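You operate a simulated robot arm through the tools that you are given. There is no shell and no other tool. Be economical: measure what you need, move in short steps, check, and stop when the job is done.

You are at the controls of a simulated two-armed robot. One attempt, no reset.

## Task
Put the yellow cube light on the black lens. Switch the power switch of the tile base on. Put the big yellow plug on the clear end of the packing bench away on the tray side of the low cabinet's top. Put the tin labelled "fuses" from the middle shelf of the parts rack in the inside of the grey order tray. Put the white uplight labelled "B" from the top of the lights lid on the bottom shelf of the rigging bench and the white uplight that says "E" on the top of the clamps lid. Open the adapter drawer. The order is free. Set down upright: yellow cube light, big yellow plug, white uplight.

Only the result counts: the job must be done as asked and must still hold three seconds after the hand-in. Knocking over, shifting, dropping, spilling or breaking anything else fails it. Lids that push on must go on centred and level and be pressed home; caps that screw on are set level and turned clockwise until they are tight.

## Robot
Two 7-joint arms with two-finger parallel grippers on one trunk, on a base that drives. Base frame: it is fixed to the floor where the robot stands at the start and does not move with it; the origin is under the middle of the robot, x ahead of it, y to its left, z up. Units: m, degrees, N and s.
The left shoulder is at the start at [0.07, 0.134, 1.001], the right one opposite. With the tool pointing down near the work surface each hand reaches from about 0.1 to 0.64 m from the robot's upright axis, wherever it stands, measured 20 degrees to its own side. Places, roughly: adapter drawer [-7.7, 4, 0.8]; big yellow plug [-1.5, 10, 1]; black lens (8x8x3 cm) [0.4, 0.1, 0.6]; bottom shelf of the rigging bench [0.5, 5.8, 0.3]; grey tin, red tin, teal tin [-7.75, -1.75, 1]; inside of the grey order tray [-7.7, 0.2, 0.9]; power switch of the tile base [-1, 7.9, 0.9]; top of the clamps lid [0.5, 0.3, 0.6]; tray side of the low cabinet's top [-1.1, 6.6, 0.5]; white uplight [0.5, 1.25, 0.75]. Payload 1.57 kg a hand.
The tool frame of a hand sits at the grasp point between the pads (the TCP): z along the fingers, y along the line on which they close. The tips reach 0.03 m beyond it. The gripper opens to 0.08 m. The fingers are 0.017 m wide and 0.012 m thick; the gripper's body (0.04 by 0.082 m) begins 0.08 m behind the TCP.
Orientation is that of the tool frame in the base frame, as a unit quaternion [x, y, z, w]. With the fingers straight down and closing along the base's y, the tool's x points along the base's -x, its y along +y and its z along -z.

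## Interface
- The arms move only by the tool step_arm. It takes "left_moves", "right_moves" or both (then of equal length, played together; a hand with none holds still); each is a list of rows, each a list of 3 entries, a list of its own where there are three numbers: the gripper command, from -1 (fully open) to 1 (shut), values between in proportion, then the shift along the tool's x, y, z in units of 25 mm (1.0 is 25 mm), then the turn, a rotation vector about the tool's x, y, z in units of 5 degrees (1.0 is 5 degrees). In form: [[gripper, [tx, ty, tz], [ax, ay, az]], ...]. A call has 1 to 12 rows; each row shifts and turns the commanded pose from where the row before left it, along the tool's axes as they then stand. A call with a number of a shift or a turn outside -1 to 1 is refused whole. A row lasts 0.2 s, in which the tool goes at most 0.05 m and 8.6 degrees; a call with a longer step from one row to the next is refused whole, and so is a gripper value outside its range. Where a pose cannot be reached the arm comes as near as it can. A force on the tool above 40 N (or 10 N above the force at the start of the call, whichever is more), or a blocked arm, ends the call early, and 0.2 s more pass. The fingers move at their own pace (about 0.153 m/s each) and stop on an object; they squeeze with about 32 N. The grip force told is the motor's: it shows also when the fingers shut on nothing. Time passes only in rows, and 0.2 s behind the last, so rows that do not move let the fingers close. It gives the time, the measured TCP pose, the force on the tool (base axes), the opening and the grip force at its end, in the units of the frame above (readings bear some noise), with the torque about the TCP (base axes, N m) and any sound that the robot's microphone picked up, and new pictures: "show" is both (left out), scene, wrist or none (wrist: the cameras of the hands that moved).
- Cameras (640 x 400 px; columns grow to the right, rows downward): "scene" is now at [0.1232, 0.0302, 1.2098]; the picture's right is [0.37, -0.93, 0.00], its down [-0.70, -0.28, -0.66] and it looks along [0.61, 0.25, -0.75] (base axes); focal length 262 px, centre (320, 200). "left" rides on the left gripper at [0.072, 0.007, -0.122] in its tool frame; the picture's right is [-0.09, 1.00, 0.00], its down [-0.84, -0.08, -0.54] and it looks along [-0.54, -0.05, 0.84] (tool axes); focal length 238 px, centre (320, 200). "right" rides on the right gripper at [0.072, -0.007, -0.122] in its tool frame; the picture's right is [0.09, 1.00, 0.00], its down [-0.84, 0.08, -0.54] and it looks along [-0.54, 0.05, 0.84] (tool axes); focal length 238 px, centre (320, 200). There is no depth. A picture from a camera that has moved, and an enlarged one, comes with that camera's place and axes in the base frame and with its lens.
- raise_lower(by): slides the trunk up (or, below 0, down) by that many m; the arms and the scene camera ride with it, the base frame stays. It gives what a move gives, with no picture.
- drive_base(legs): drives the robot by 1 to 6 legs, each [ahead, left, turn to the left] in m, m and degrees, along the robot's own axes; the way and the turn of a leg run together, so that a leg with both is an arc; at most 1.5 m and 180 degrees a leg. The arms and the cameras ride along, it lands a little off, and it stops where it bumps. It gives what a move gives, and a new picture of the scene camera.
- turn_head(pan, tilt): turns the head with the scene camera to pan (to the left, within 86 degrees either way) and tilt (down, from -29 to 69), counted from straight ahead of the robot. It gives what a move gives, and a new picture of the scene camera.
- zoom(camera, box): a new picture of the part [left, top, right, bottom] of that camera's present view, enlarged. The clock stands still meanwhile.
- finish_job(): hands the job in; it is judged then, once.

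Go step by step. Nothing tells you exact positions but the pictures and the camera data: compare them with the known pose of the tool, close in by small moves and look again before you grip or let go. The budget is 186 turns and 260 pictures, counting those below and the enlarged ones. Unless the task says otherwise, let go and move clear before handing in.

The tools are called after "Call:" as name(argument=value, ...) on one line, values as JSON. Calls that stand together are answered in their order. step_arm: Moves the arms, as the interface text tells. Its arguments: {"type":"object","properties":{"left_moves":{"type":"array","items":{"type":"array"}},"right_moves":{"type":"array","items":{"type":"array"}},"show":{"type":"string","enum":["both","scene","wrist","none"]}},"required":[]} The other tools are called the same way: raise_lower (by) slides the trunk up or down; drive_base (legs) drives the base; turn_head (pan, tilt) turns the head that bears the scene camera; zoom (camera, box) takes an enlarged picture of a part of a camera's view; finish_job () hands the job in.

At the start:

```text
clock: 0.0
left_eef_pos: [0.3305, 0.4269, 0.8933]
left_ee_rot: [0.001, 1.0, 0.0, 0.0]
left_contact_force: [0.6, 0.8, 0.4]
left_ft_torque: [-0.01, 0.02, -0.01]
left_opening: 0.08
left_grasp_force: 0.1
right_eef_pos: [0.4494, 0.0075, 0.9457]
right_ee_rot: [-0.001, 1.0, 0.0, 0.0]
right_contact_force: [0.8, -0.4, 0.5]
right_ft_torque: [0.02, -0.02, 0.02]
right_opening: 0.08
right_grasp_force: 0.0
trunk travel left (down, up): [-0.575, 0.365]
robot x, y, heading: [0.0001, -0.0005, 0.1]
head pan, tilt: [21.9, 48.7]
```

scene: 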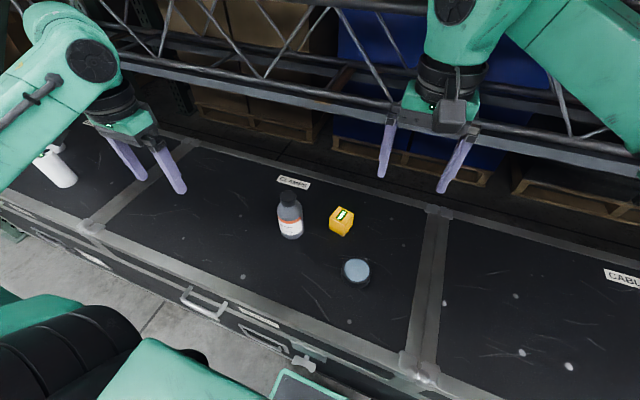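
right: 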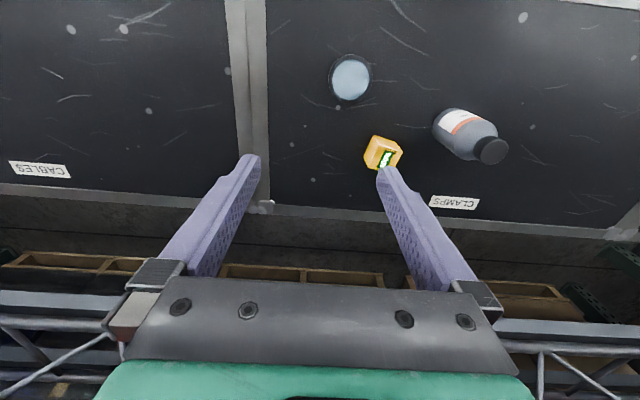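
left: 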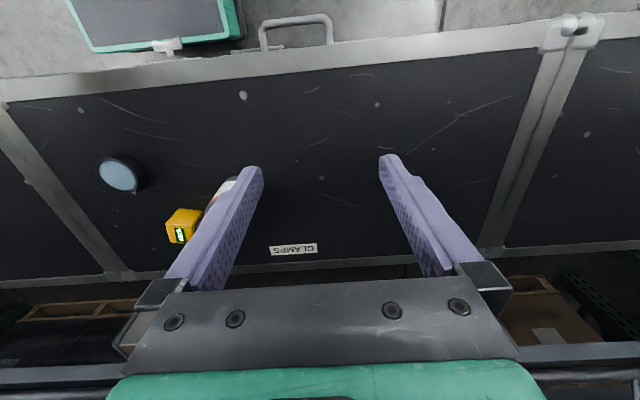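

I see the yellow cube near (0.54, 0.14), the lens near (0.41, 0.06) and a bottle beside them. I'll enlarge to check the details first.

Call:
zoom(camera="scene", box=[260, 160, 420, 300])

Call:
zoom(camera="right", box=[310, 40, 520, 220])

```text
2.86 times, centred on (340, 230) of scene
camera zoom: at [0.1232, 0.0302, 1.2098], right [0.37, -0.93, 0.0], down [-0.7, -0.28, -0.66], along [0.61, 0.25, -0.75], focal length 748 px, centre (263, 114)
```

zoom: 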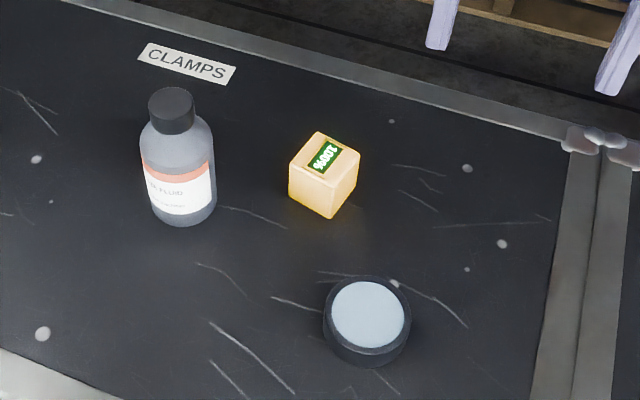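

```text
2.22 times, centred on (415, 130) of right
camera zoom: at [0.3771, 0.0006, 1.0672], right [-0.09, 1.0, 0.0], down [0.84, 0.08, 0.54], along [0.54, 0.05, -0.84], focal length 530 px, centre (109, 356)
```

zoom: 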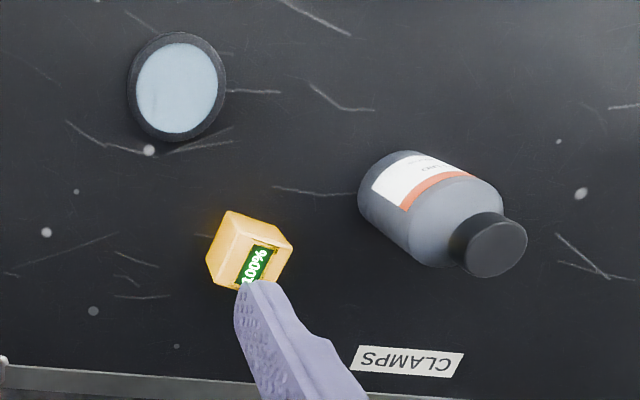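

The cube is about 4.5 cm wide with its display face up, centre near (0.549, 0.141), yawed about -9°. I'm moving the right hand above it.

Call:
step_arm(right_moves=[[-1, [-0.5, 0.667, 0.98], [0, 0, 0]], [-1, [-0.5, 0.667, 0.98], [0, 0, 0]], [-1, [-0.5, 0.667, 0.98], [0, 0, 0]], [-1, [-0.5, 0.667, 0.98], [0, 0, 0]], [-1, [-0.5, 0.667, 0.98], [0, 0, 0]], [-1, [-0.5, 0.667, 0.98], [0, 0, 0]], [-1, [-0.5, 0.667, 0.5], [0, 0, 0]], [-1, [-0.5, 0.667, 0.5], [0, 0, 0]], [-1, [0, 0, 0], [0, 0, 0.9]], [-1, [0, 0, 0], [0, 0, 0.9]]])

```text
clock: 2.2
left_eef_pos: [0.3309, 0.426, 0.894]
left_ee_rot: [0.002, 1.0, 0.0, 0.0]
left_contact_force: [0.0, -0.7, -0.1]
left_ft_torque: [0.0, 0.02, 0.02]
left_opening: 0.0802
left_grasp_force: 0.2
right_eef_pos: [0.515, 0.1019, 0.8073]
right_ee_rot: [0.078, 0.997, 0.0, 0.0]
right_contact_force: [-0.5, -0.1, -0.2]
right_ft_torque: [0.0, -0.03, -0.01]
right_opening: 0.0799
right_grasp_force: 0.1
right hand out of reach, approached as far as the arm can: row 6, 7, 8
trunk travel left (down, up): [-0.575, 0.365]
robot x, y, heading: [0.0037, 0.0023, 0.1]
head pan, tilt: [21.9, 48.7]
camera scene: at [0.1232, 0.0302, 1.2098], right [0.37, -0.93, 0.0], down [-0.7, -0.28, -0.66], along [0.61, 0.25, -0.75], focal length 262 px, centre (320, 200)
camera right: at [0.4434, 0.1059, 0.9297], right [0.07, 1.0, 0.0], down [0.84, -0.06, 0.54], along [0.54, -0.04, -0.84], focal length 238 px, centre (320, 200)
```

scene: 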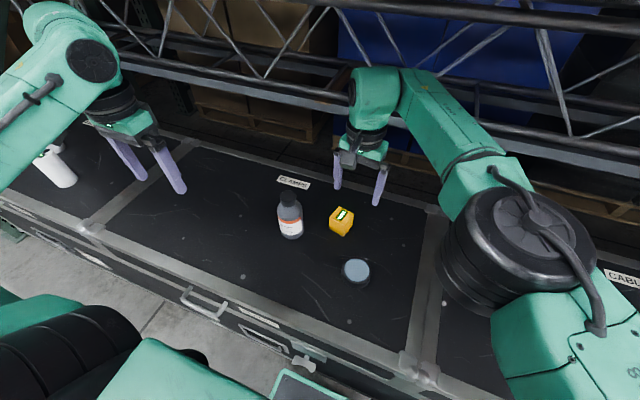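
right: 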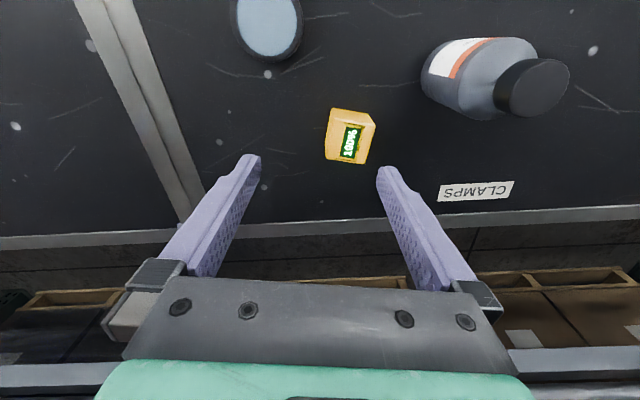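

The right arm can't quite reach this, but the left shoulder is closer. I'm pulling the right hand away and bringing the left hand high over the cube.

Call:
step_arm(right_moves=[[-1, [0.3, -1, -0.3], [0, 0, 0]], [-1, [0.3, -1, -0.3], [0, 0, 0]], [-1, [0.3, -1, -0.3], [0, 0, 0]], [-1, [0.3, -1, -0.3], [0, 0, 0]], [-1, [0.3, -1, -0.3], [0, 0, 0]], [-1, [0.3, -1, -0.3], [0, 0, 0]], [-1, [0.3, -1, -0.3], [0, 0, 0]], [-1, [0.3, -1, -0.3], [0, 0, 0]], [-1, [0.3, -1, -0.3], [0, 0, 0]], [-1, [0.3, -1, -0.3], [0, 0, 0]], [-1, [0.3, -1, -0.3], [0, 0, 0]], [-1, [0.3, -1, -0.3], [0, 0, 0]]], left_moves=[[-1, [-0.6, -0.94, 0], [0, 0, 0]], [-1, [-0.6, -0.94, 0], [0, 0, 0]], [-1, [-0.6, -0.94, 0], [0, 0, 0]], [-1, [-0.6, -0.94, 0], [0, 0, 0]], [-1, [-0.6, -0.94, 0], [0, 0, 0]], [-1, [-0.6, -0.94, 0], [0, 0, 0]], [-1, [-0.6, -0.94, 0], [0, 0, 0]], [-1, [-0.6, -0.94, 0], [0, 0, 0]], [-1, [-0.6, -0.94, 0], [0, 0, 0]], [-1, [-0.6, -0.94, 0], [0, 0, 0]], [-1, [-0.6, -0.94, 0], [0, 0, 0.9]], [-1, [-0.6, -0.94, 0], [0, 0, 0.9]]])

```text
clock: 4.8
left_eef_pos: [0.5089, 0.1415, 0.8974]
left_ee_rot: [0.079, 0.997, 0.0, -0.001]
left_contact_force: [0.4, -1.0, -1.0]
left_ft_torque: [0.03, -0.01, 0.02]
left_opening: 0.08
left_grasp_force: 0.1
right_eef_pos: [0.3814, -0.1822, 0.8971]
right_ee_rot: [0.079, 0.997, 0.0, 0.0]
right_contact_force: [1.1, -0.4, 0.1]
right_ft_torque: [0.0, -0.01, -0.01]
right_opening: 0.0798
right_grasp_force: 0.0
trunk travel left (down, up): [-0.575, 0.365]
robot x, y, heading: [-0.0024, 0.004, -0.1]
head pan, tilt: [21.9, 48.7]
camera scene: at [0.1236, 0.029, 1.2098], right [0.37, -0.93, 0.0], down [-0.7, -0.28, -0.66], along [0.61, 0.25, -0.75], focal length 262 px, centre (320, 200)
camera right: at [0.3088, -0.177, 1.0192], right [0.06, 1.0, 0.0], down [0.84, -0.05, 0.54], along [0.54, -0.03, -0.84], focal length 238 px, centre (320, 200)
camera left: at [0.4382, 0.159, 1.0191], right [0.25, 0.97, 0.0], down [0.81, -0.21, 0.54], along [0.53, -0.13, -0.84], focal length 238 px, centre (320, 200)
```

scene: 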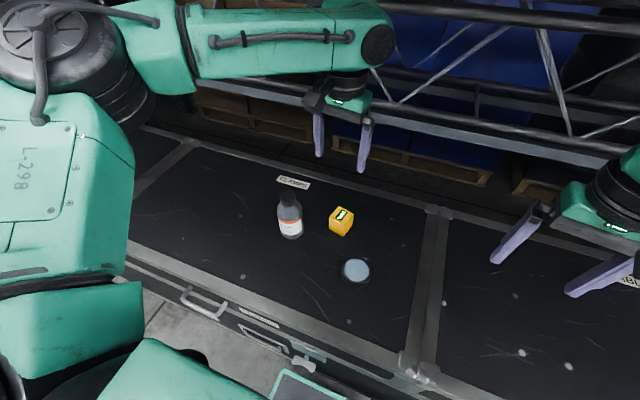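
right: 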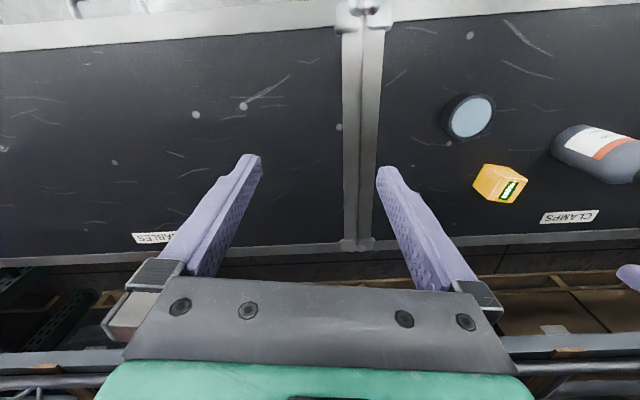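
left: 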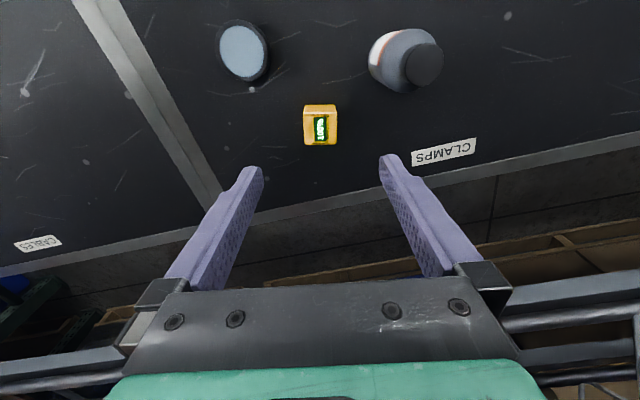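

The left view shows the cube aligned with the gripper. I'm descending to just above it.

Call:
step_arm(left_moves=[[-1, [-0.185, 0.014, 0.98], [0, 0, 0]], [-1, [-0.185, 0.014, 0.98], [0, 0, 0]], [-1, [-0.185, 0.014, 0.98], [0, 0, 0]], [-1, [-0.185, 0.014, 0.98], [0, 0, 0]], [-1, [-0.185, 0.014, 0.98], [0, 0, 0]], [-1, [-0.185, 0.014, 0.98], [0, 0, 0]], [-1, [-0.185, 0.014, 0.98], [0, 0, 0]], [-1, [-0.185, 0.014, 0.9], [0, 0, 0]]])

```text
clock: 6.6
left_eef_pos: [0.4983, 0.1746, 0.7193]
left_ee_rot: [0.079, 0.997, -0.001, 0.0]
left_contact_force: [-0.1, 0.1, 0.7]
left_ft_torque: [0.0, -0.01, 0.02]
left_opening: 0.0803
left_grasp_force: 0.0
left hand out of reach, approached as far as the arm can: row 3, 4, 5, 6, 7, 8
right_eef_pos: [0.3813, -0.1814, 0.8982]
right_ee_rot: [0.078, 0.997, 0.0, 0.001]
right_contact_force: [0.1, 0.0, 0.8]
right_ft_torque: [-0.01, -0.02, 0.0]
right_opening: 0.08
right_grasp_force: 0.0
trunk travel left (down, up): [-0.575, 0.365]
robot x, y, heading: [0.0013, -0.0061, -0.1]
head pan, tilt: [21.9, 48.7]
camera scene: at [0.1233, 0.0302, 1.2098], right [0.37, -0.93, 0.0], down [-0.7, -0.28, -0.66], along [0.61, 0.25, -0.75], focal length 262 px, centre (320, 200)
camera left: at [0.4272, 0.1917, 0.8433], right [0.25, 0.97, 0.0], down [0.81, -0.21, 0.54], along [0.53, -0.14, -0.84], focal length 238 px, centre (320, 200)
```

scene: 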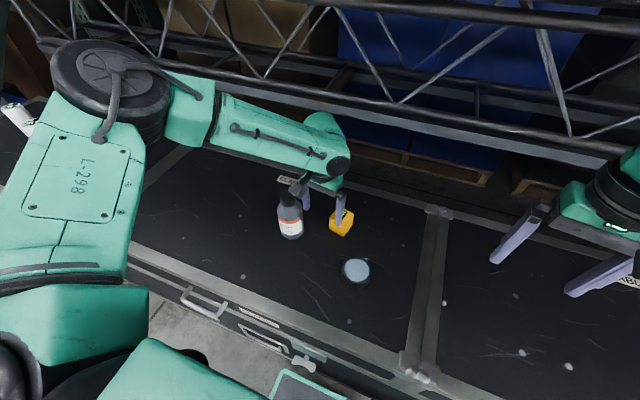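
left: 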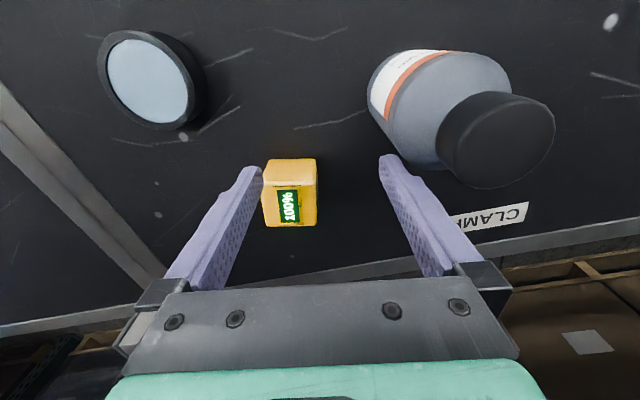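

The left hand drifted toward the bottle at its reach limit. I'll lift it straight up and away, then drive left so the cube is in the right arm's good zone.

Call:
step_arm(left_moves=[[-1, [0, 0, -1], [0, 0, 0]], [-1, [0, 0, -1], [0, 0, 0]], [-1, [0, 0, -1], [0, 0, 0]], [-1, [0, 0, -1], [0, 0, 0]], [-1, [0, 0, -1], [0, 0, 0]], [-1, [0, 0, -1], [0, 0, 0]], [-1, [0.5, 0.9, -0.5], [0, 0, -0.9]], [-1, [0.6, 0.9, -0.5], [0, 0, -0.9]], [-1, [0.6, 0.9, 0], [0, 0, 0]], [-1, [0.6, 0.9, 0], [0, 0, 0]], [-1, [0.6, 0.9, 0], [0, 0, 0]], [-1, [0.6, 0.9, 0], [0, 0, 0]]], show="scene")

```text
clock: 9.2
left_eef_pos: [0.4172, 0.3126, 0.8973]
left_ee_rot: [0.001, 1.0, -0.001, 0.001]
left_contact_force: [-0.6, 0.3, -0.3]
left_ft_torque: [0.02, -0.04, -0.03]
left_opening: 0.0799
left_grasp_force: 0.0
right_eef_pos: [0.381, -0.1793, 0.8972]
right_ee_rot: [0.078, 0.997, 0.0, 0.0]
right_contact_force: [0.2, -0.2, -0.6]
right_ft_torque: [0.01, 0.01, 0.03]
right_opening: 0.0797
right_grasp_force: 0.1
trunk travel left (down, up): [-0.575, 0.365]
robot x, y, heading: [0.0026, -0.003, 0.0]
head pan, tilt: [21.9, 48.7]
camera scene: at [0.1226, 0.0311, 1.2099], right [0.37, -0.93, 0.0], down [-0.7, -0.28, -0.66], along [0.61, 0.25, -0.75], focal length 262 px, centre (320, 200)
```

scene: 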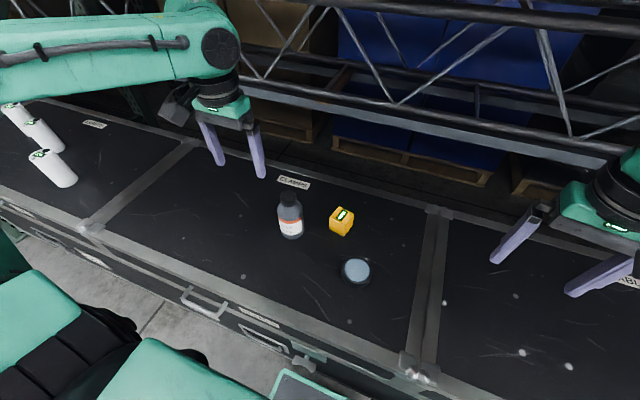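

Three white uplights show at the left. I'm driving 0.33 m left.

Call:
drive_base(legs=[[0, 0.33, 0]])

```text
clock: 11.4
left_eef_pos: [0.4186, 0.6519, 0.897]
left_ee_rot: [0.002, 1.0, 0.0, 0.0]
left_contact_force: [0.6, -0.8, 0.7]
left_ft_torque: [0.0, 0.02, 0.0]
left_opening: 0.0799
left_grasp_force: 0.2
right_eef_pos: [0.3817, 0.1592, 0.8971]
right_ee_rot: [0.08, 0.997, 0.0, 0.0]
right_contact_force: [-0.2, 0.1, 0.6]
right_ft_torque: [0.0, 0.01, -0.03]
right_opening: 0.0799
right_grasp_force: 0.0
trunk travel left (down, up): [-0.575, 0.365]
robot x, y, heading: [0.0034, 0.3399, -0.1]
head pan, tilt: [21.9, 48.7]
camera scene: at [0.1237, 0.3711, 1.2098], right [0.37, -0.93, 0.0], down [-0.7, -0.28, -0.66], along [0.61, 0.24, -0.75], focal length 262 px, centre (320, 200)
```

scene: 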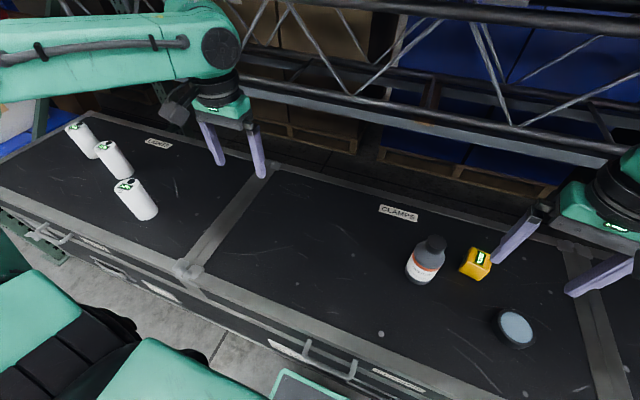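

The right hand now goes to a point above the cube at z ≈ 0.80.

Call:
step_arm(right_moves=[[-1, [-0.825, 0.025, 0], [0, 0, 0]], [-1, [-0.825, 0.025, 0.5], [0, 0, 0]], [-1, [-0.825, 0.025, 0.5], [0, 0, 0]], [-1, [-0.825, 0.025, 0.5], [0, 0, 0]], [-1, [-0.825, 0.025, 0.5], [0, 0, 0]], [-1, [-0.825, 0.025, 0.5], [0, 0, 0]], [-1, [-0.825, 0.025, 0.7], [0, 0, 0]], [-1, [-0.825, 0.025, 0.8], [0, 0, 0]]], show="wrist")

```text
clock: 13.2
left_eef_pos: [0.419, 0.6511, 0.8957]
left_ee_rot: [0.001, 1.0, 0.0, 0.0]
left_contact_force: [0.5, -0.3, -0.2]
left_ft_torque: [0.01, 0.01, -0.03]
left_opening: 0.0801
left_grasp_force: 0.0
right_eef_pos: [0.5453, 0.1388, 0.7969]
right_ee_rot: [0.079, 0.997, 0.0, -0.001]
right_contact_force: [-0.1, 0.1, 0.3]
right_ft_torque: [-0.04, 0.0, -0.02]
right_opening: 0.0799
right_grasp_force: 0.2
trunk travel left (down, up): [-0.575, 0.365]
robot x, y, heading: [-0.0007, 0.3377, 0.0]
head pan, tilt: [21.9, 48.7]
camera right: at [0.4737, 0.1444, 0.9191], right [0.07, 1.0, 0.0], down [0.84, -0.06, 0.54], along [0.54, -0.04, -0.84], focal length 238 px, centre (320, 200)
```

right: 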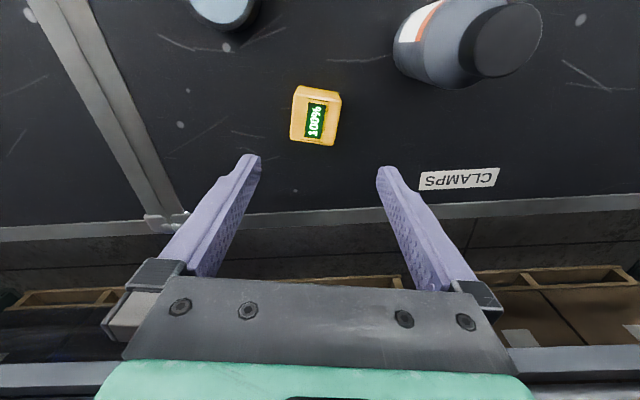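

The cube is centred and aligned with the gripper. I'm descending to z ≈ 0.65 and gripping it.

Call:
step_arm(right_moves=[[-1, [0.05, -0.18, 1], [0, 0, 0]], [-1, [0, 0, 1], [0, 0, 0]], [-1, [0, 0, 1], [0, 0, 0]], [-1, [0, 0, 1], [0, 0, 0]], [-1, [0, 0, 1], [0, 0, 0]], [-1, [0, 0, 0.9], [0, 0, 0]], [1, [0, 0, 0], [0, 0, 0]], [1, [0, 0, 0], [0, 0, 0]]], show="wrist")

```text
clock: 15.0
left_eef_pos: [0.4197, 0.6512, 0.8965]
left_ee_rot: [0.002, 1.0, 0.001, 0.0]
left_contact_force: [0.4, -0.1, 0.5]
left_ft_torque: [0.0, 0.01, 0.02]
left_opening: 0.0799
left_grasp_force: 0.1
right_eef_pos: [0.5411, 0.1328, 0.6485]
right_ee_rot: [0.08, 0.997, 0.0, 0.0]
right_contact_force: [0.5, -0.6, 0.5]
right_ft_torque: [-0.06, 0.05, 0.02]
right_opening: 0.0506
right_grasp_force: 32.0
trunk travel left (down, up): [-0.575, 0.365]
robot x, y, heading: [-0.0018, 0.3432, -0.1]
head pan, tilt: [21.9, 48.7]
camera right: at [0.469, 0.1382, 0.7706], right [0.07, 1.0, 0.0], down [0.84, -0.06, 0.54], along [0.54, -0.04, -0.84], focal length 238 px, centre (320, 200)
```

right: 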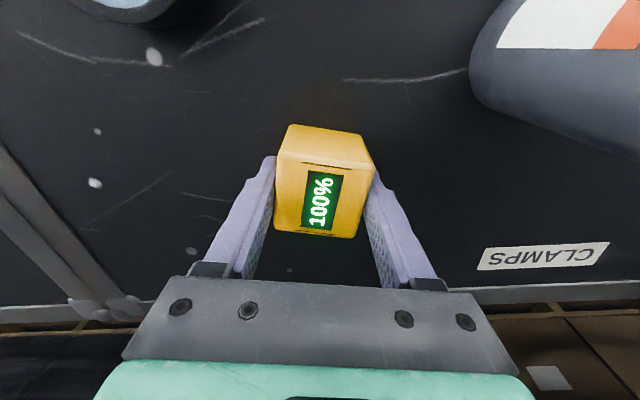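

The cube is gripped at 5 cm. I'm lifting it and shifting toward the lens for a look.

Call:
step_arm(right_moves=[[1, [0, 0, -1], [0, 0, 0]], [1, [0, 0, -1], [0, 0, 0]], [1, [0, 0, -1], [0, 0, 0]], [1, [0, 0, -1], [0, 0, 0]], [1, [0.85, -1, 0], [0, 0, 0]], [1, [0.85, -1, 0], [0, 0, 0]], [1, [0, 0, 0], [0, 0, 0]]])

```text
clock: 16.6
left_eef_pos: [0.4191, 0.6518, 0.8955]
left_ee_rot: [0.002, 1.0, -0.001, -0.001]
left_contact_force: [-0.2, -0.4, -0.4]
left_ft_torque: [0.01, 0.03, -0.01]
left_opening: 0.0798
left_grasp_force: 0.1
right_eef_pos: [0.4933, 0.0925, 0.751]
right_ee_rot: [0.08, 0.997, 0.0, -0.001]
right_contact_force: [0.8, 0.3, -3.5]
right_ft_torque: [0.01, -0.01, -0.01]
right_opening: 0.0506
right_grasp_force: 32.3
trunk travel left (down, up): [-0.575, 0.365]
robot x, y, heading: [0.0008, 0.3385, -0.1]
head pan, tilt: [21.9, 48.7]
camera scene: at [0.1248, 0.3714, 1.2097], right [0.37, -0.93, 0.0], down [-0.7, -0.28, -0.66], along [0.61, 0.24, -0.75], focal length 262 px, centre (320, 200)
camera right: at [0.4224, 0.098, 0.8729], right [0.07, 1.0, 0.0], down [0.84, -0.06, 0.54], along [0.54, -0.04, -0.84], focal length 238 px, centre (320, 200)
```

scene: 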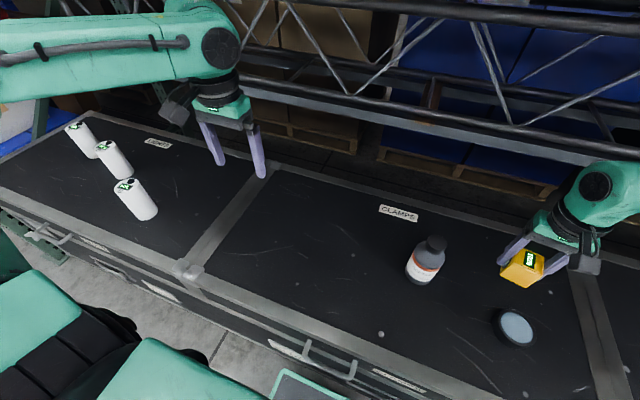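
right: 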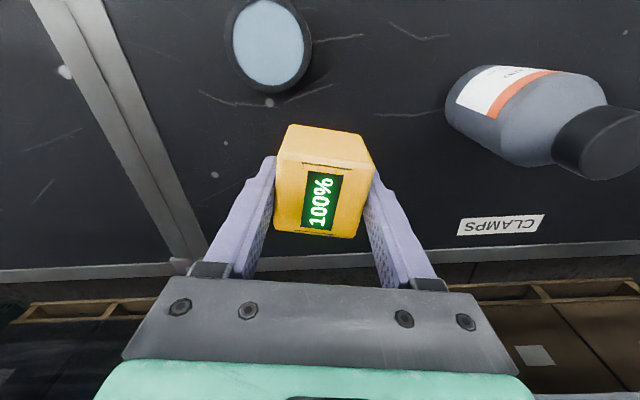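

The lens centre is at (0.416, 0.056). I'm moving over it and lowering the cube to just above its top.

Call:
step_arm(right_moves=[[1, [0.97, -0.65, 0], [0, 0, 0]], [1, [0.97, -0.65, 0], [0, 0, 0]], [1, [0.97, -0.64, 0], [0, 0, 0]], [1, [0, 0, 1], [0, 0, 0]], [1, [0, 0, 1], [0, 0, 0]], [1, [0, 0, 0.5], [0, 0, 0]], [1, [0, 0, 0], [0, 0, 0]]])

Call:
zoom(camera="scene", box=[440, 220, 600, 360])

```text
clock: 18.2
left_eef_pos: [0.4186, 0.6518, 0.8946]
left_ee_rot: [0.002, 1.0, 0.0, 0.0]
left_contact_force: [-0.6, 0.6, 0.6]
left_ft_torque: [0.01, -0.01, 0.01]
left_opening: 0.0801
left_grasp_force: 0.1
right_eef_pos: [0.4138, 0.0538, 0.6863]
right_ee_rot: [0.081, 0.997, 0.0, 0.0]
right_contact_force: [0.3, 0.7, -1.9]
right_ft_torque: [-0.01, -0.01, -0.03]
right_opening: 0.0509
right_grasp_force: 32.2
trunk travel left (down, up): [-0.575, 0.365]
robot x, y, heading: [0.0012, 0.3377, 0.0]
head pan, tilt: [21.9, 48.7]
camera scene: at [0.124, 0.3708, 1.2098], right [0.37, -0.93, 0.0], down [-0.7, -0.28, -0.66], along [0.61, 0.24, -0.75], focal length 262 px, centre (320, 200)
camera right: at [0.3418, 0.0589, 0.8079], right [0.07, 1.0, 0.0], down [0.84, -0.06, 0.54], along [0.54, -0.04, -0.84], focal length 238 px, centre (320, 200)
```

scene: 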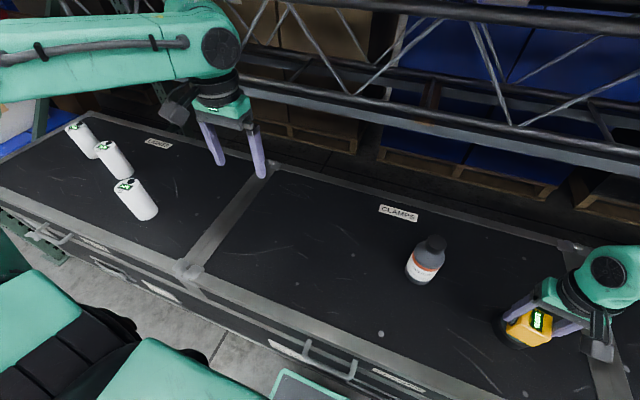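
right: 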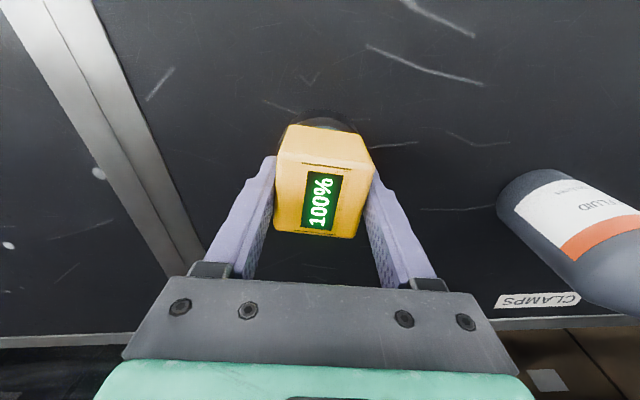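

```text
2.86 times, centred on (520, 290) of scene
camera zoom: at [0.124, 0.3708, 1.2098], right [0.37, -0.93, 0.0], down [-0.7, -0.28, -0.66], along [0.61, 0.24, -0.75], focal length 748 px, centre (-251, -57)
```

zoom: 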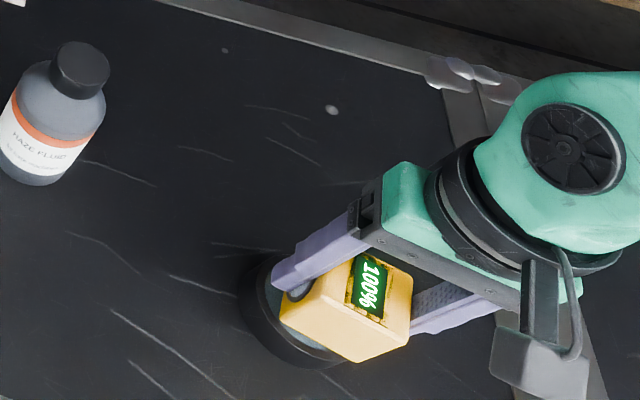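

The cube sits centred just over the lens. I'm lowering it in small steps until contact.

Call:
step_arm(right_moves=[[1, [0, 0.07, 0.1], [0, 0, 0]], [1, [0, 0, 0.1], [0, 0, 0]], [1, [0, 0, 0], [0, 0, 0]]], show="none")

Call:
zoom(camera="scene", box=[480, 260, 580, 360])

```text
clock: 19.0
left_eef_pos: [0.4194, 0.6517, 0.896]
left_ee_rot: [0.001, 1.0, 0.001, 0.0]
left_contact_force: [-0.1, 0.4, 0.4]
left_ft_torque: [-0.02, -0.03, -0.01]
left_opening: 0.08
left_grasp_force: 0.1
right_eef_pos: [0.4134, 0.0558, 0.682]
right_ee_rot: [0.08, 0.997, 0.0, -0.001]
right_contact_force: [-0.3, 0.8, -2.1]
right_ft_torque: [0.0, 0.02, 0.03]
right_opening: 0.0507
right_grasp_force: 32.4
trunk travel left (down, up): [-0.575, 0.365]
robot x, y, heading: [-0.0041, 0.3412, -0.3]
head pan, tilt: [21.9, 48.7]
```

```text
4.00 times, centred on (530, 310) of scene
camera zoom: at [0.1241, 0.3708, 1.2098], right [0.37, -0.93, 0.0], down [-0.7, -0.28, -0.66], along [0.61, 0.24, -0.75], focal length 1047 px, centre (-520, -240)
```

zoom: 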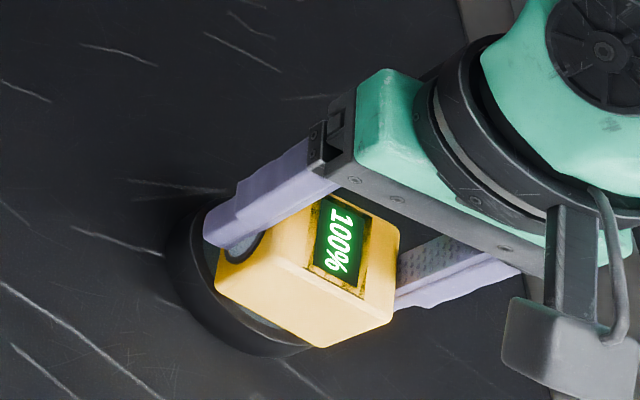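

Call:
step_arm(right_moves=[[1, [0, 0, 0.1], [0, 0, 0]], [1, [0, 0, 0.06], [0, 0, 0]], [1, [0, 0, 0], [0, 0, 0]]], show="none")

```text
clock: 19.8
left_eef_pos: [0.4193, 0.6518, 0.8958]
left_ee_rot: [0.002, 1.0, -0.001, 0.0]
left_contact_force: [0.0, -0.2, 0.0]
left_ft_torque: [-0.03, -0.01, 0.02]
left_opening: 0.08
left_grasp_force: 0.1
right_eef_pos: [0.414, 0.0561, 0.6775]
right_ee_rot: [0.08, 0.997, 0.0, 0.0]
right_contact_force: [-0.2, 0.4, -1.5]
right_ft_torque: [-0.01, 0.02, 0.01]
right_opening: 0.0507
right_grasp_force: 32.2
trunk travel left (down, up): [-0.575, 0.365]
robot x, y, heading: [0.0005, 0.3415, -0.1]
head pan, tilt: [21.9, 48.7]
```

No contact yet, so I keep lowering.

Call:
step_arm(right_moves=[[1, [0, 0, 0.08], [0, 0, 0]], [1, [0, 0, 0.04], [0, 0, 0]], [1, [0, 0, 0], [0, 0, 0]]], show="none")

Call:
zoom(camera="scene", box=[480, 260, 580, 360])

```text
clock: 20.6
left_eef_pos: [0.4187, 0.6519, 0.8975]
left_ee_rot: [0.001, 1.0, 0.0, 0.0]
left_contact_force: [0.5, 0.6, -0.1]
left_ft_torque: [0.01, 0.0, 0.01]
left_opening: 0.08
left_grasp_force: 0.0
right_eef_pos: [0.4142, 0.0563, 0.6753]
right_ee_rot: [0.081, 0.997, 0.0, 0.001]
right_contact_force: [0.4, -0.8, -2.6]
right_ft_torque: [0.0, -0.02, 0.06]
right_opening: 0.0506
right_grasp_force: 32.1
trunk travel left (down, up): [-0.575, 0.365]
robot x, y, heading: [-0.0001, 0.3383, -0.1]
head pan, tilt: [21.9, 48.7]
```

```text
4.00 times, centred on (530, 310) of scene
camera zoom: at [0.1241, 0.3708, 1.2098], right [0.37, -0.93, 0.0], down [-0.7, -0.28, -0.66], along [0.61, 0.24, -0.75], focal length 1047 px, centre (-520, -240)
```

zoom: 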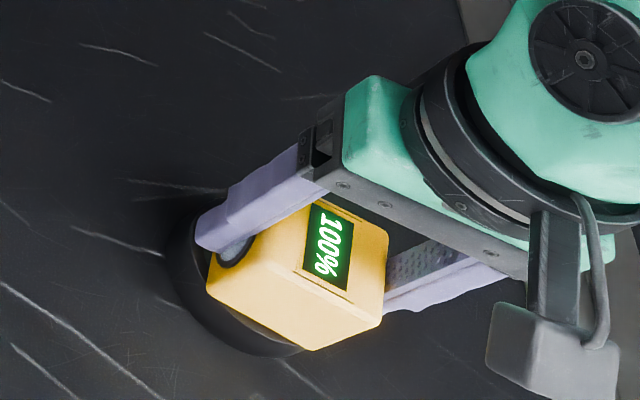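

Call:
step_arm(right_moves=[[1, [0, 0, 0.08], [0, 0, 0]], [1, [0, 0, 0.08], [0, 0, 0]], [1, [0, 0, 0], [0, 0, 0]]], show="none")

```text
clock: 21.4
left_eef_pos: [0.4169, 0.6515, 0.8976]
left_ee_rot: [0.002, 1.0, -0.001, 0.001]
left_contact_force: [0.5, 0.0, -0.1]
left_ft_torque: [0.02, -0.01, -0.01]
left_opening: 0.08
left_grasp_force: 0.1
right_eef_pos: [0.414, 0.0572, 0.675]
right_ee_rot: [0.08, 0.997, 0.001, 0.003]
right_contact_force: [3.8, -3.7, 21.9]
right_ft_torque: [-0.08, 0.21, -0.07]
right_opening: 0.0505
right_grasp_force: 32.1
trunk travel left (down, up): [-0.575, 0.365]
robot x, y, heading: [0.0019, 0.3379, -0.3]
head pan, tilt: [21.9, 48.7]
```

It made contact at z ≈ 0.675. I'm relieving the force and letting go.

Call:
step_arm(right_moves=[[1, [0, 0, -0.14], [0, 0, 0]], [1, [0, 0, 0], [0, 0, 0]], [-0.2, [0, 0, 0], [0, 0, 0]], [-1, [0, 0, 0], [0, 0, 0]], [-1, [0, 0, 0], [0, 0, 0]]])

Call:
zoom(camera="scene", box=[480, 260, 580, 360])

```text
clock: 22.6
left_eef_pos: [0.4189, 0.6522, 0.8952]
left_ee_rot: [0.001, 1.0, 0.0, 0.0]
left_contact_force: [-0.7, -0.8, -0.3]
left_ft_torque: [-0.03, -0.06, -0.01]
left_opening: 0.08
left_grasp_force: 0.1
right_eef_pos: [0.4136, 0.0554, 0.6757]
right_ee_rot: [0.08, 0.997, -0.001, 0.0]
right_contact_force: [0.3, 0.5, 0.3]
right_ft_torque: [-0.01, 0.0, 0.01]
right_opening: 0.08
right_grasp_force: 0.0
trunk travel left (down, up): [-0.575, 0.365]
robot x, y, heading: [0.0014, 0.3426, -0.1]
head pan, tilt: [21.9, 48.7]
camera scene: at [0.1237, 0.371, 1.2098], right [0.37, -0.93, 0.0], down [-0.7, -0.28, -0.66], along [0.61, 0.24, -0.75], focal length 262 px, centre (320, 200)
camera right: at [0.3414, 0.0612, 0.7973], right [0.07, 1.0, 0.0], down [0.84, -0.06, 0.54], along [0.54, -0.04, -0.84], focal length 238 px, centre (320, 200)
```

scene: 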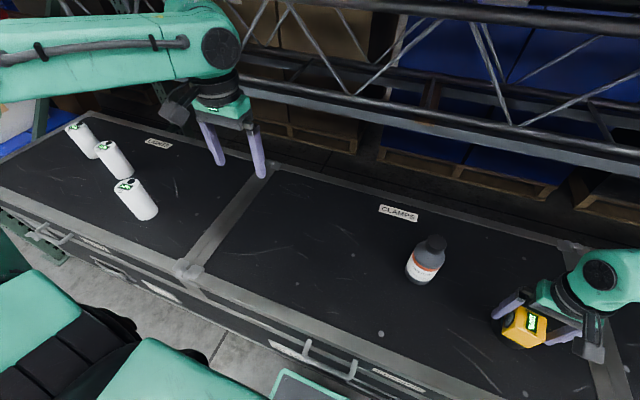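
right: 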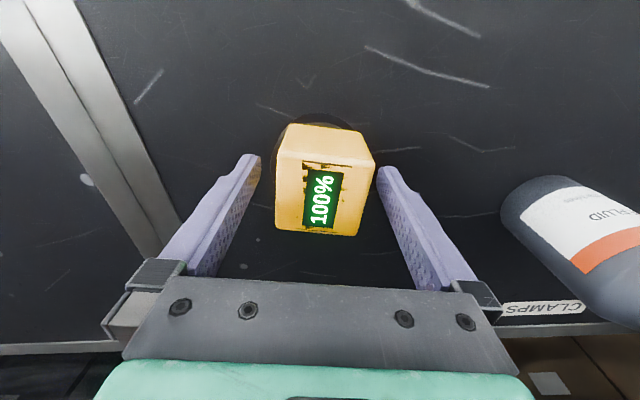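

```text
4.00 times, centred on (530, 310) of scene
camera zoom: at [0.1237, 0.371, 1.2098], right [0.37, -0.93, 0.0], down [-0.7, -0.28, -0.66], along [0.61, 0.24, -0.75], focal length 1047 px, centre (-520, -240)
```

zoom: 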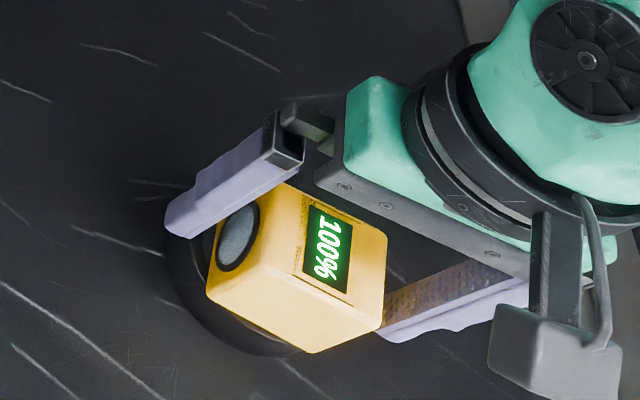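

The cube stands centred on the lens. I'm raising the hand clear and looking at the uplights.

Call:
step_arm(right_moves=[[-1, [0, 0, -1], [0, 0, 0]], [-1, [0, 0, -1], [0, 0, 0]], [-1, [0, 0, -1], [0, 0, 0]], [-1, [0, 0, -1], [0, 0, 0]], [-1, [0, 0, -1], [0, 0, 0]], [-1, [0, 0, -1], [0, 0, 0]], [-1, [0, 0, -1], [0, 0, 0]], [-1, [0, 0, -1], [0, 0, 0]], [-1, [0, 0, -1], [0, 0, 0]]], show="none")

Call:
turn_head(pan=45, tilt=40)

Call:
zoom(camera="scene", box=[200, 120, 360, 260])

```text
clock: 24.6
left_eef_pos: [0.4185, 0.6525, 0.8977]
left_ee_rot: [0.002, 1.0, 0.0, 0.0]
left_contact_force: [0.4, 0.3, -0.4]
left_ft_torque: [0.0, 0.01, -0.02]
left_opening: 0.0802
left_grasp_force: 0.0
right_eef_pos: [0.413, 0.0551, 0.8994]
right_ee_rot: [0.081, 0.997, 0.0, 0.001]
right_contact_force: [-0.8, 0.6, 0.6]
right_ft_torque: [0.0, 0.0, 0.0]
right_opening: 0.08
right_grasp_force: 0.0
trunk travel left (down, up): [-0.575, 0.365]
robot x, y, heading: [0.0052, 0.3407, -0.3]
head pan, tilt: [21.9, 48.7]
```

```text
clock: 25.5
left_eef_pos: [0.4198, 0.6508, 0.8971]
left_ee_rot: [0.002, 1.0, -0.001, -0.001]
left_contact_force: [-0.8, 0.1, -0.4]
left_ft_torque: [-0.03, -0.02, 0.04]
left_opening: 0.0801
left_grasp_force: 0.1
right_eef_pos: [0.415, 0.0551, 0.8982]
right_ee_rot: [0.08, 0.997, 0.0, 0.0]
right_contact_force: [0.4, 0.5, -0.1]
right_ft_torque: [0.01, -0.02, 0.01]
right_opening: 0.0803
right_grasp_force: 0.0
trunk travel left (down, up): [-0.575, 0.365]
robot x, y, heading: [0.0009, 0.3407, 0.1]
head pan, tilt: [45.0, 40.0]
camera scene: at [0.1115, 0.402, 1.2222], right [0.7, -0.71, 0.0], down [-0.46, -0.45, -0.77], along [0.54, 0.54, -0.64], focal length 262 px, centre (320, 200)
```

scene: 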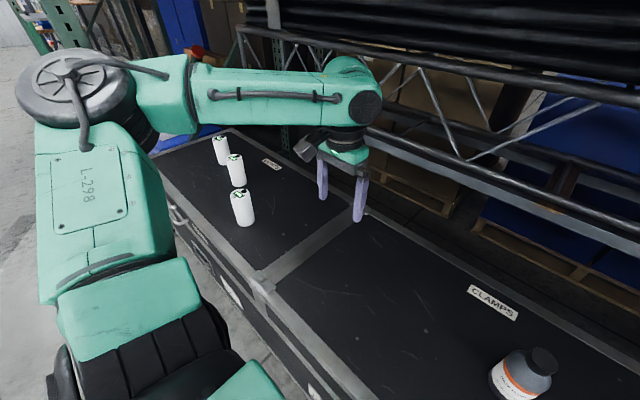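

```text
2.86 times, centred on (280, 190) of scene
camera zoom: at [0.1115, 0.402, 1.2222], right [0.7, -0.71, 0.0], down [-0.46, -0.45, -0.77], along [0.54, 0.54, -0.64], focal length 748 px, centre (434, 229)
```

zoom: 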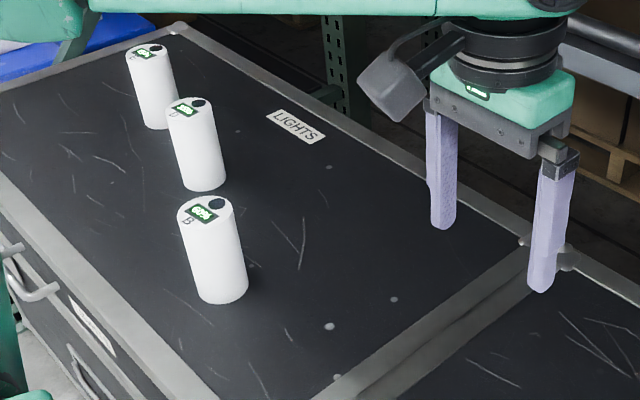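

Three uplights stand on the lights lid and the nearest reads "B". I'm driving left to read the others.

Call:
drive_base(legs=[[0, 0.5, 0]])

Call:
turn_head(pan=25, tilt=50)

Call:
zoom(camera="scene", box=[200, 130, 360, 270])

```text
clock: 28.4
left_eef_pos: [0.4259, 1.1487, 0.8967]
left_ee_rot: [0.007, 1.0, 0.0, 0.0]
left_contact_force: [0.1, 0.0, 0.4]
left_ft_torque: [-0.04, 0.02, -0.04]
left_opening: 0.0799
left_grasp_force: 0.1
right_eef_pos: [0.4156, 0.5534, 0.8984]
right_ee_rot: [0.085, 0.996, 0.001, -0.001]
right_contact_force: [-0.1, 0.5, -0.7]
right_ft_torque: [0.01, 0.0, 0.0]
right_opening: 0.0802
right_grasp_force: 0.1
trunk travel left (down, up): [-0.575, 0.365]
robot x, y, heading: [0.0052, 0.8409, -0.8]
head pan, tilt: [45.0, 40.0]
camera scene: at [0.1159, 0.9021, 1.2222], right [0.7, -0.72, 0.0], down [-0.46, -0.45, -0.77], along [0.55, 0.53, -0.64], focal length 262 px, centre (320, 200)
```

scene: 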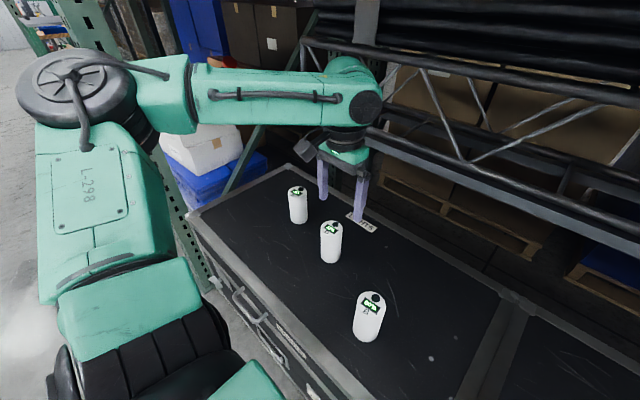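

```text
clock: 29.3
left_eef_pos: [0.4258, 1.149, 0.8964]
left_ee_rot: [0.008, 1.0, 0.0, 0.001]
left_contact_force: [-0.1, -0.7, -0.6]
left_ft_torque: [-0.03, 0.04, -0.02]
left_opening: 0.0799
left_grasp_force: 0.1
right_eef_pos: [0.4161, 0.5522, 0.8989]
right_ee_rot: [0.084, 0.996, 0.0, 0.0]
right_contact_force: [-0.4, 0.6, -0.3]
right_ft_torque: [-0.02, -0.02, 0.01]
right_opening: 0.08
right_grasp_force: 0.1
trunk travel left (down, up): [-0.575, 0.365]
robot x, y, heading: [0.0057, 0.8445, -0.6]
head pan, tilt: [25.0, 50.0]
camera scene: at [0.1251, 0.8743, 1.2081], right [0.41, -0.91, 0.0], down [-0.7, -0.32, -0.64], along [0.59, 0.26, -0.77], focal length 262 px, centre (320, 200)
```

scene: 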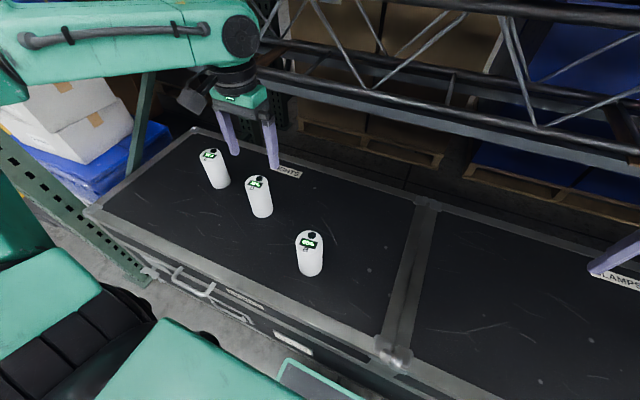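

```text
2.86 times, centred on (280, 200) of scene
camera zoom: at [0.1251, 0.8743, 1.2081], right [0.41, -0.91, 0.0], down [-0.7, -0.32, -0.64], along [0.59, 0.26, -0.77], focal length 748 px, centre (434, 200)
```

zoom: 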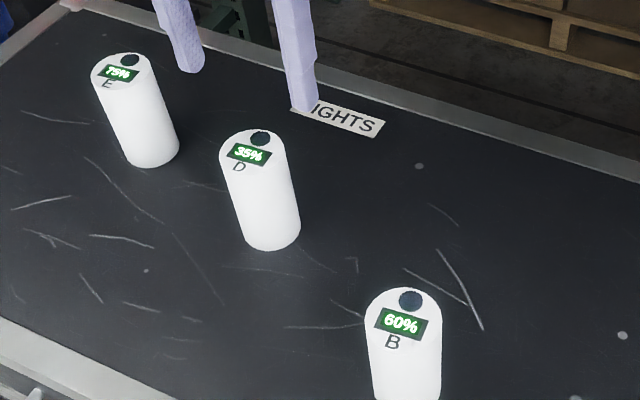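

E is far-left near (0.505, 1.36), D is in the middle and B is near (0.37, 1.005). I'm driving to y ≈ 1.19 so the right hand takes B and the left takes E.

Call:
drive_base(legs=[[0, 0.34, 0.6]])

Call:
turn_head(pan=0, tilt=55)

```text
clock: 31.6
left_eef_pos: [0.4183, 1.5106, 0.8968]
left_ee_rot: [-0.006, 1.0, -0.001, 0.0]
left_contact_force: [0.4, 0.2, 0.0]
left_ft_torque: [-0.03, -0.02, -0.02]
left_opening: 0.08
left_grasp_force: 0.0
right_eef_pos: [0.4222, 0.9141, 0.8988]
right_ee_rot: [0.072, 0.997, -0.001, -0.001]
right_contact_force: [-1.4, -0.6, -1.5]
right_ft_torque: [0.01, -0.01, -0.01]
right_opening: 0.0799
right_grasp_force: 0.1
trunk travel left (down, up): [-0.575, 0.365]
robot x, y, heading: [0.006, 1.1943, 0.6]
head pan, tilt: [25.0, 50.0]
camera scene: at [0.1243, 1.2299, 1.208], right [0.43, -0.9, 0.0], down [-0.69, -0.33, -0.64], along [0.58, 0.28, -0.77], focal length 262 px, centre (320, 200)
```

scene: 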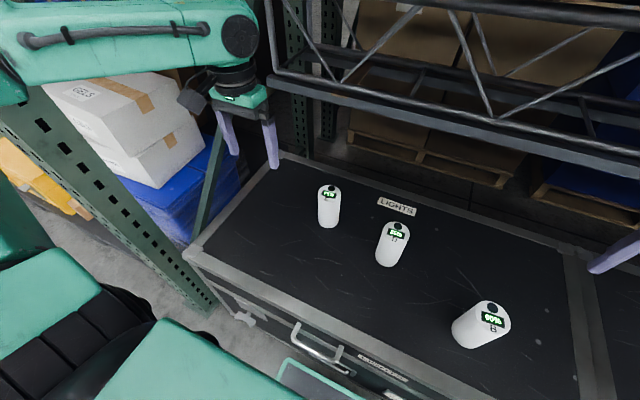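

```text
clock: 32.5
left_eef_pos: [0.4179, 1.5107, 0.8961]
left_ee_rot: [-0.007, 1.0, 0.0, 0.0]
left_contact_force: [-0.7, 0.8, 0.1]
left_ft_torque: [-0.02, -0.02, -0.02]
left_opening: 0.08
left_grasp_force: 0.0
right_eef_pos: [0.4227, 0.9154, 0.8986]
right_ee_rot: [0.072, 0.997, 0.001, 0.0]
right_contact_force: [-0.2, -0.3, -0.7]
right_ft_torque: [-0.01, 0.0, 0.03]
right_opening: 0.0798
right_grasp_force: 0.1
trunk travel left (down, up): [-0.575, 0.365]
robot x, y, heading: [0.0075, 1.1912, 0.5]
head pan, tilt: [0.0, 55.0]
camera scene: at [0.127, 1.1973, 1.2015], right [0.01, -1.0, 0.0], down [-0.82, -0.01, -0.57], along [0.57, 0.01, -0.82], focal length 262 px, centre (320, 200)
```

scene: 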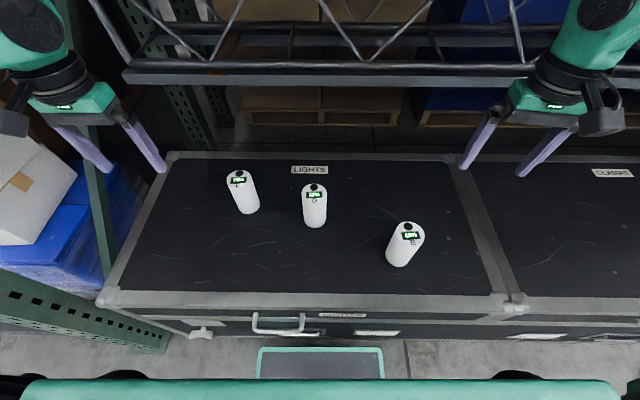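

I'm moving both hands over their uplights at z ≈ 0.85 for a wrist look.

Call:
step_arm(right_moves=[[-1, [0.56, 0.77, 0], [0, 0, 0]], [-1, [0.56, 0.77, 0], [0, 0, 0]], [-1, [0.56, 0.77, 0], [0, 0, 0]], [-1, [0.56, 0.77, 0], [0, 0, 0]], [-1, [0.56, 0.77, 0], [0, 0, 0]], [-1, [0, 0, 0.9], [0, 0, 0]], [-1, [0, 0, 0.9], [0, 0, 0]]], left_moves=[[-1, [-0.7, -0.92, 0], [0, 0, 0]], [-1, [-0.7, -0.92, 0], [0, 0, 0]], [-1, [-0.7, -0.92, 0], [0, 0, 0]], [-1, [-0.7, -0.92, 0], [0, 0, 0]], [-1, [-0.7, -0.92, 0], [0, 0, 0]], [-1, [0, 0, 0.9], [0, 0, 0]], [-1, [0, 0, 0.9], [0, 0, 0]]])

```text
clock: 34.0
left_eef_pos: [0.5082, 1.396, 0.8523]
left_ee_rot: [-0.006, 1.0, 0.0, 0.0]
left_contact_force: [-0.8, 0.2, 0.2]
left_ft_torque: [0.03, 0.0, -0.01]
left_opening: 0.08
left_grasp_force: 0.0
right_eef_pos: [0.3672, 1.0209, 0.8554]
right_ee_rot: [0.073, 0.997, 0.0, 0.0]
right_contact_force: [0.2, -0.1, 0.5]
right_ft_torque: [0.01, 0.04, 0.02]
right_opening: 0.0798
right_grasp_force: 0.2
trunk travel left (down, up): [-0.575, 0.365]
robot x, y, heading: [0.004, 1.1953, 0.8]
head pan, tilt: [0.0, 55.0]
camera scene: at [0.1276, 1.1972, 1.2015], right [0.01, -1.0, 0.0], down [-0.82, -0.01, -0.57], along [0.57, 0.01, -0.82], focal length 262 px, centre (320, 200)
camera right: at [0.2957, 1.0238, 0.9769], right [0.05, 1.0, 0.0], down [0.84, -0.04, 0.54], along [0.54, -0.03, -0.84], focal length 238 px, centre (320, 200)
camera left: at [0.4349, 1.4015, 0.9745], right [0.08, 1.0, 0.0], down [0.84, -0.07, 0.54], along [0.54, -0.04, -0.84], focal length 238 px, centre (320, 200)
```

scene: 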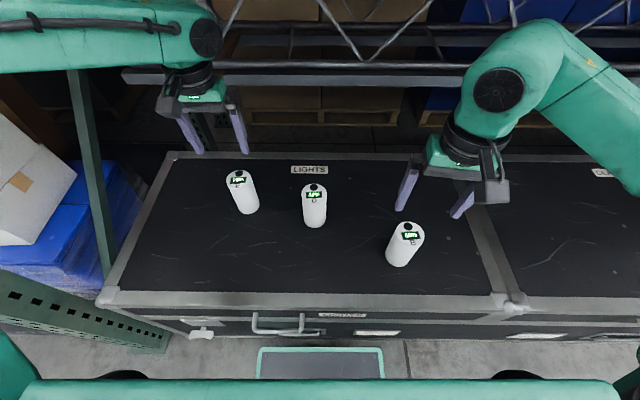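
right: 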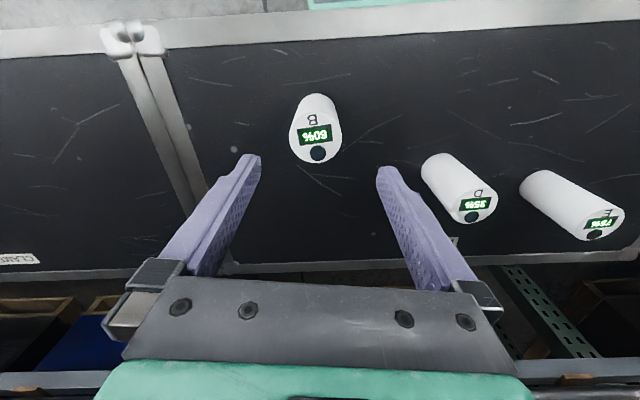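
left: 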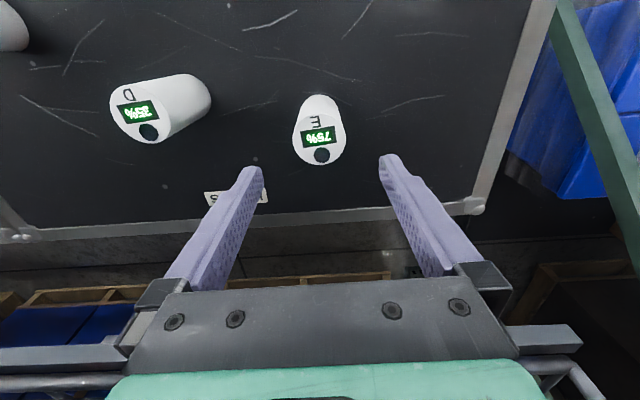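

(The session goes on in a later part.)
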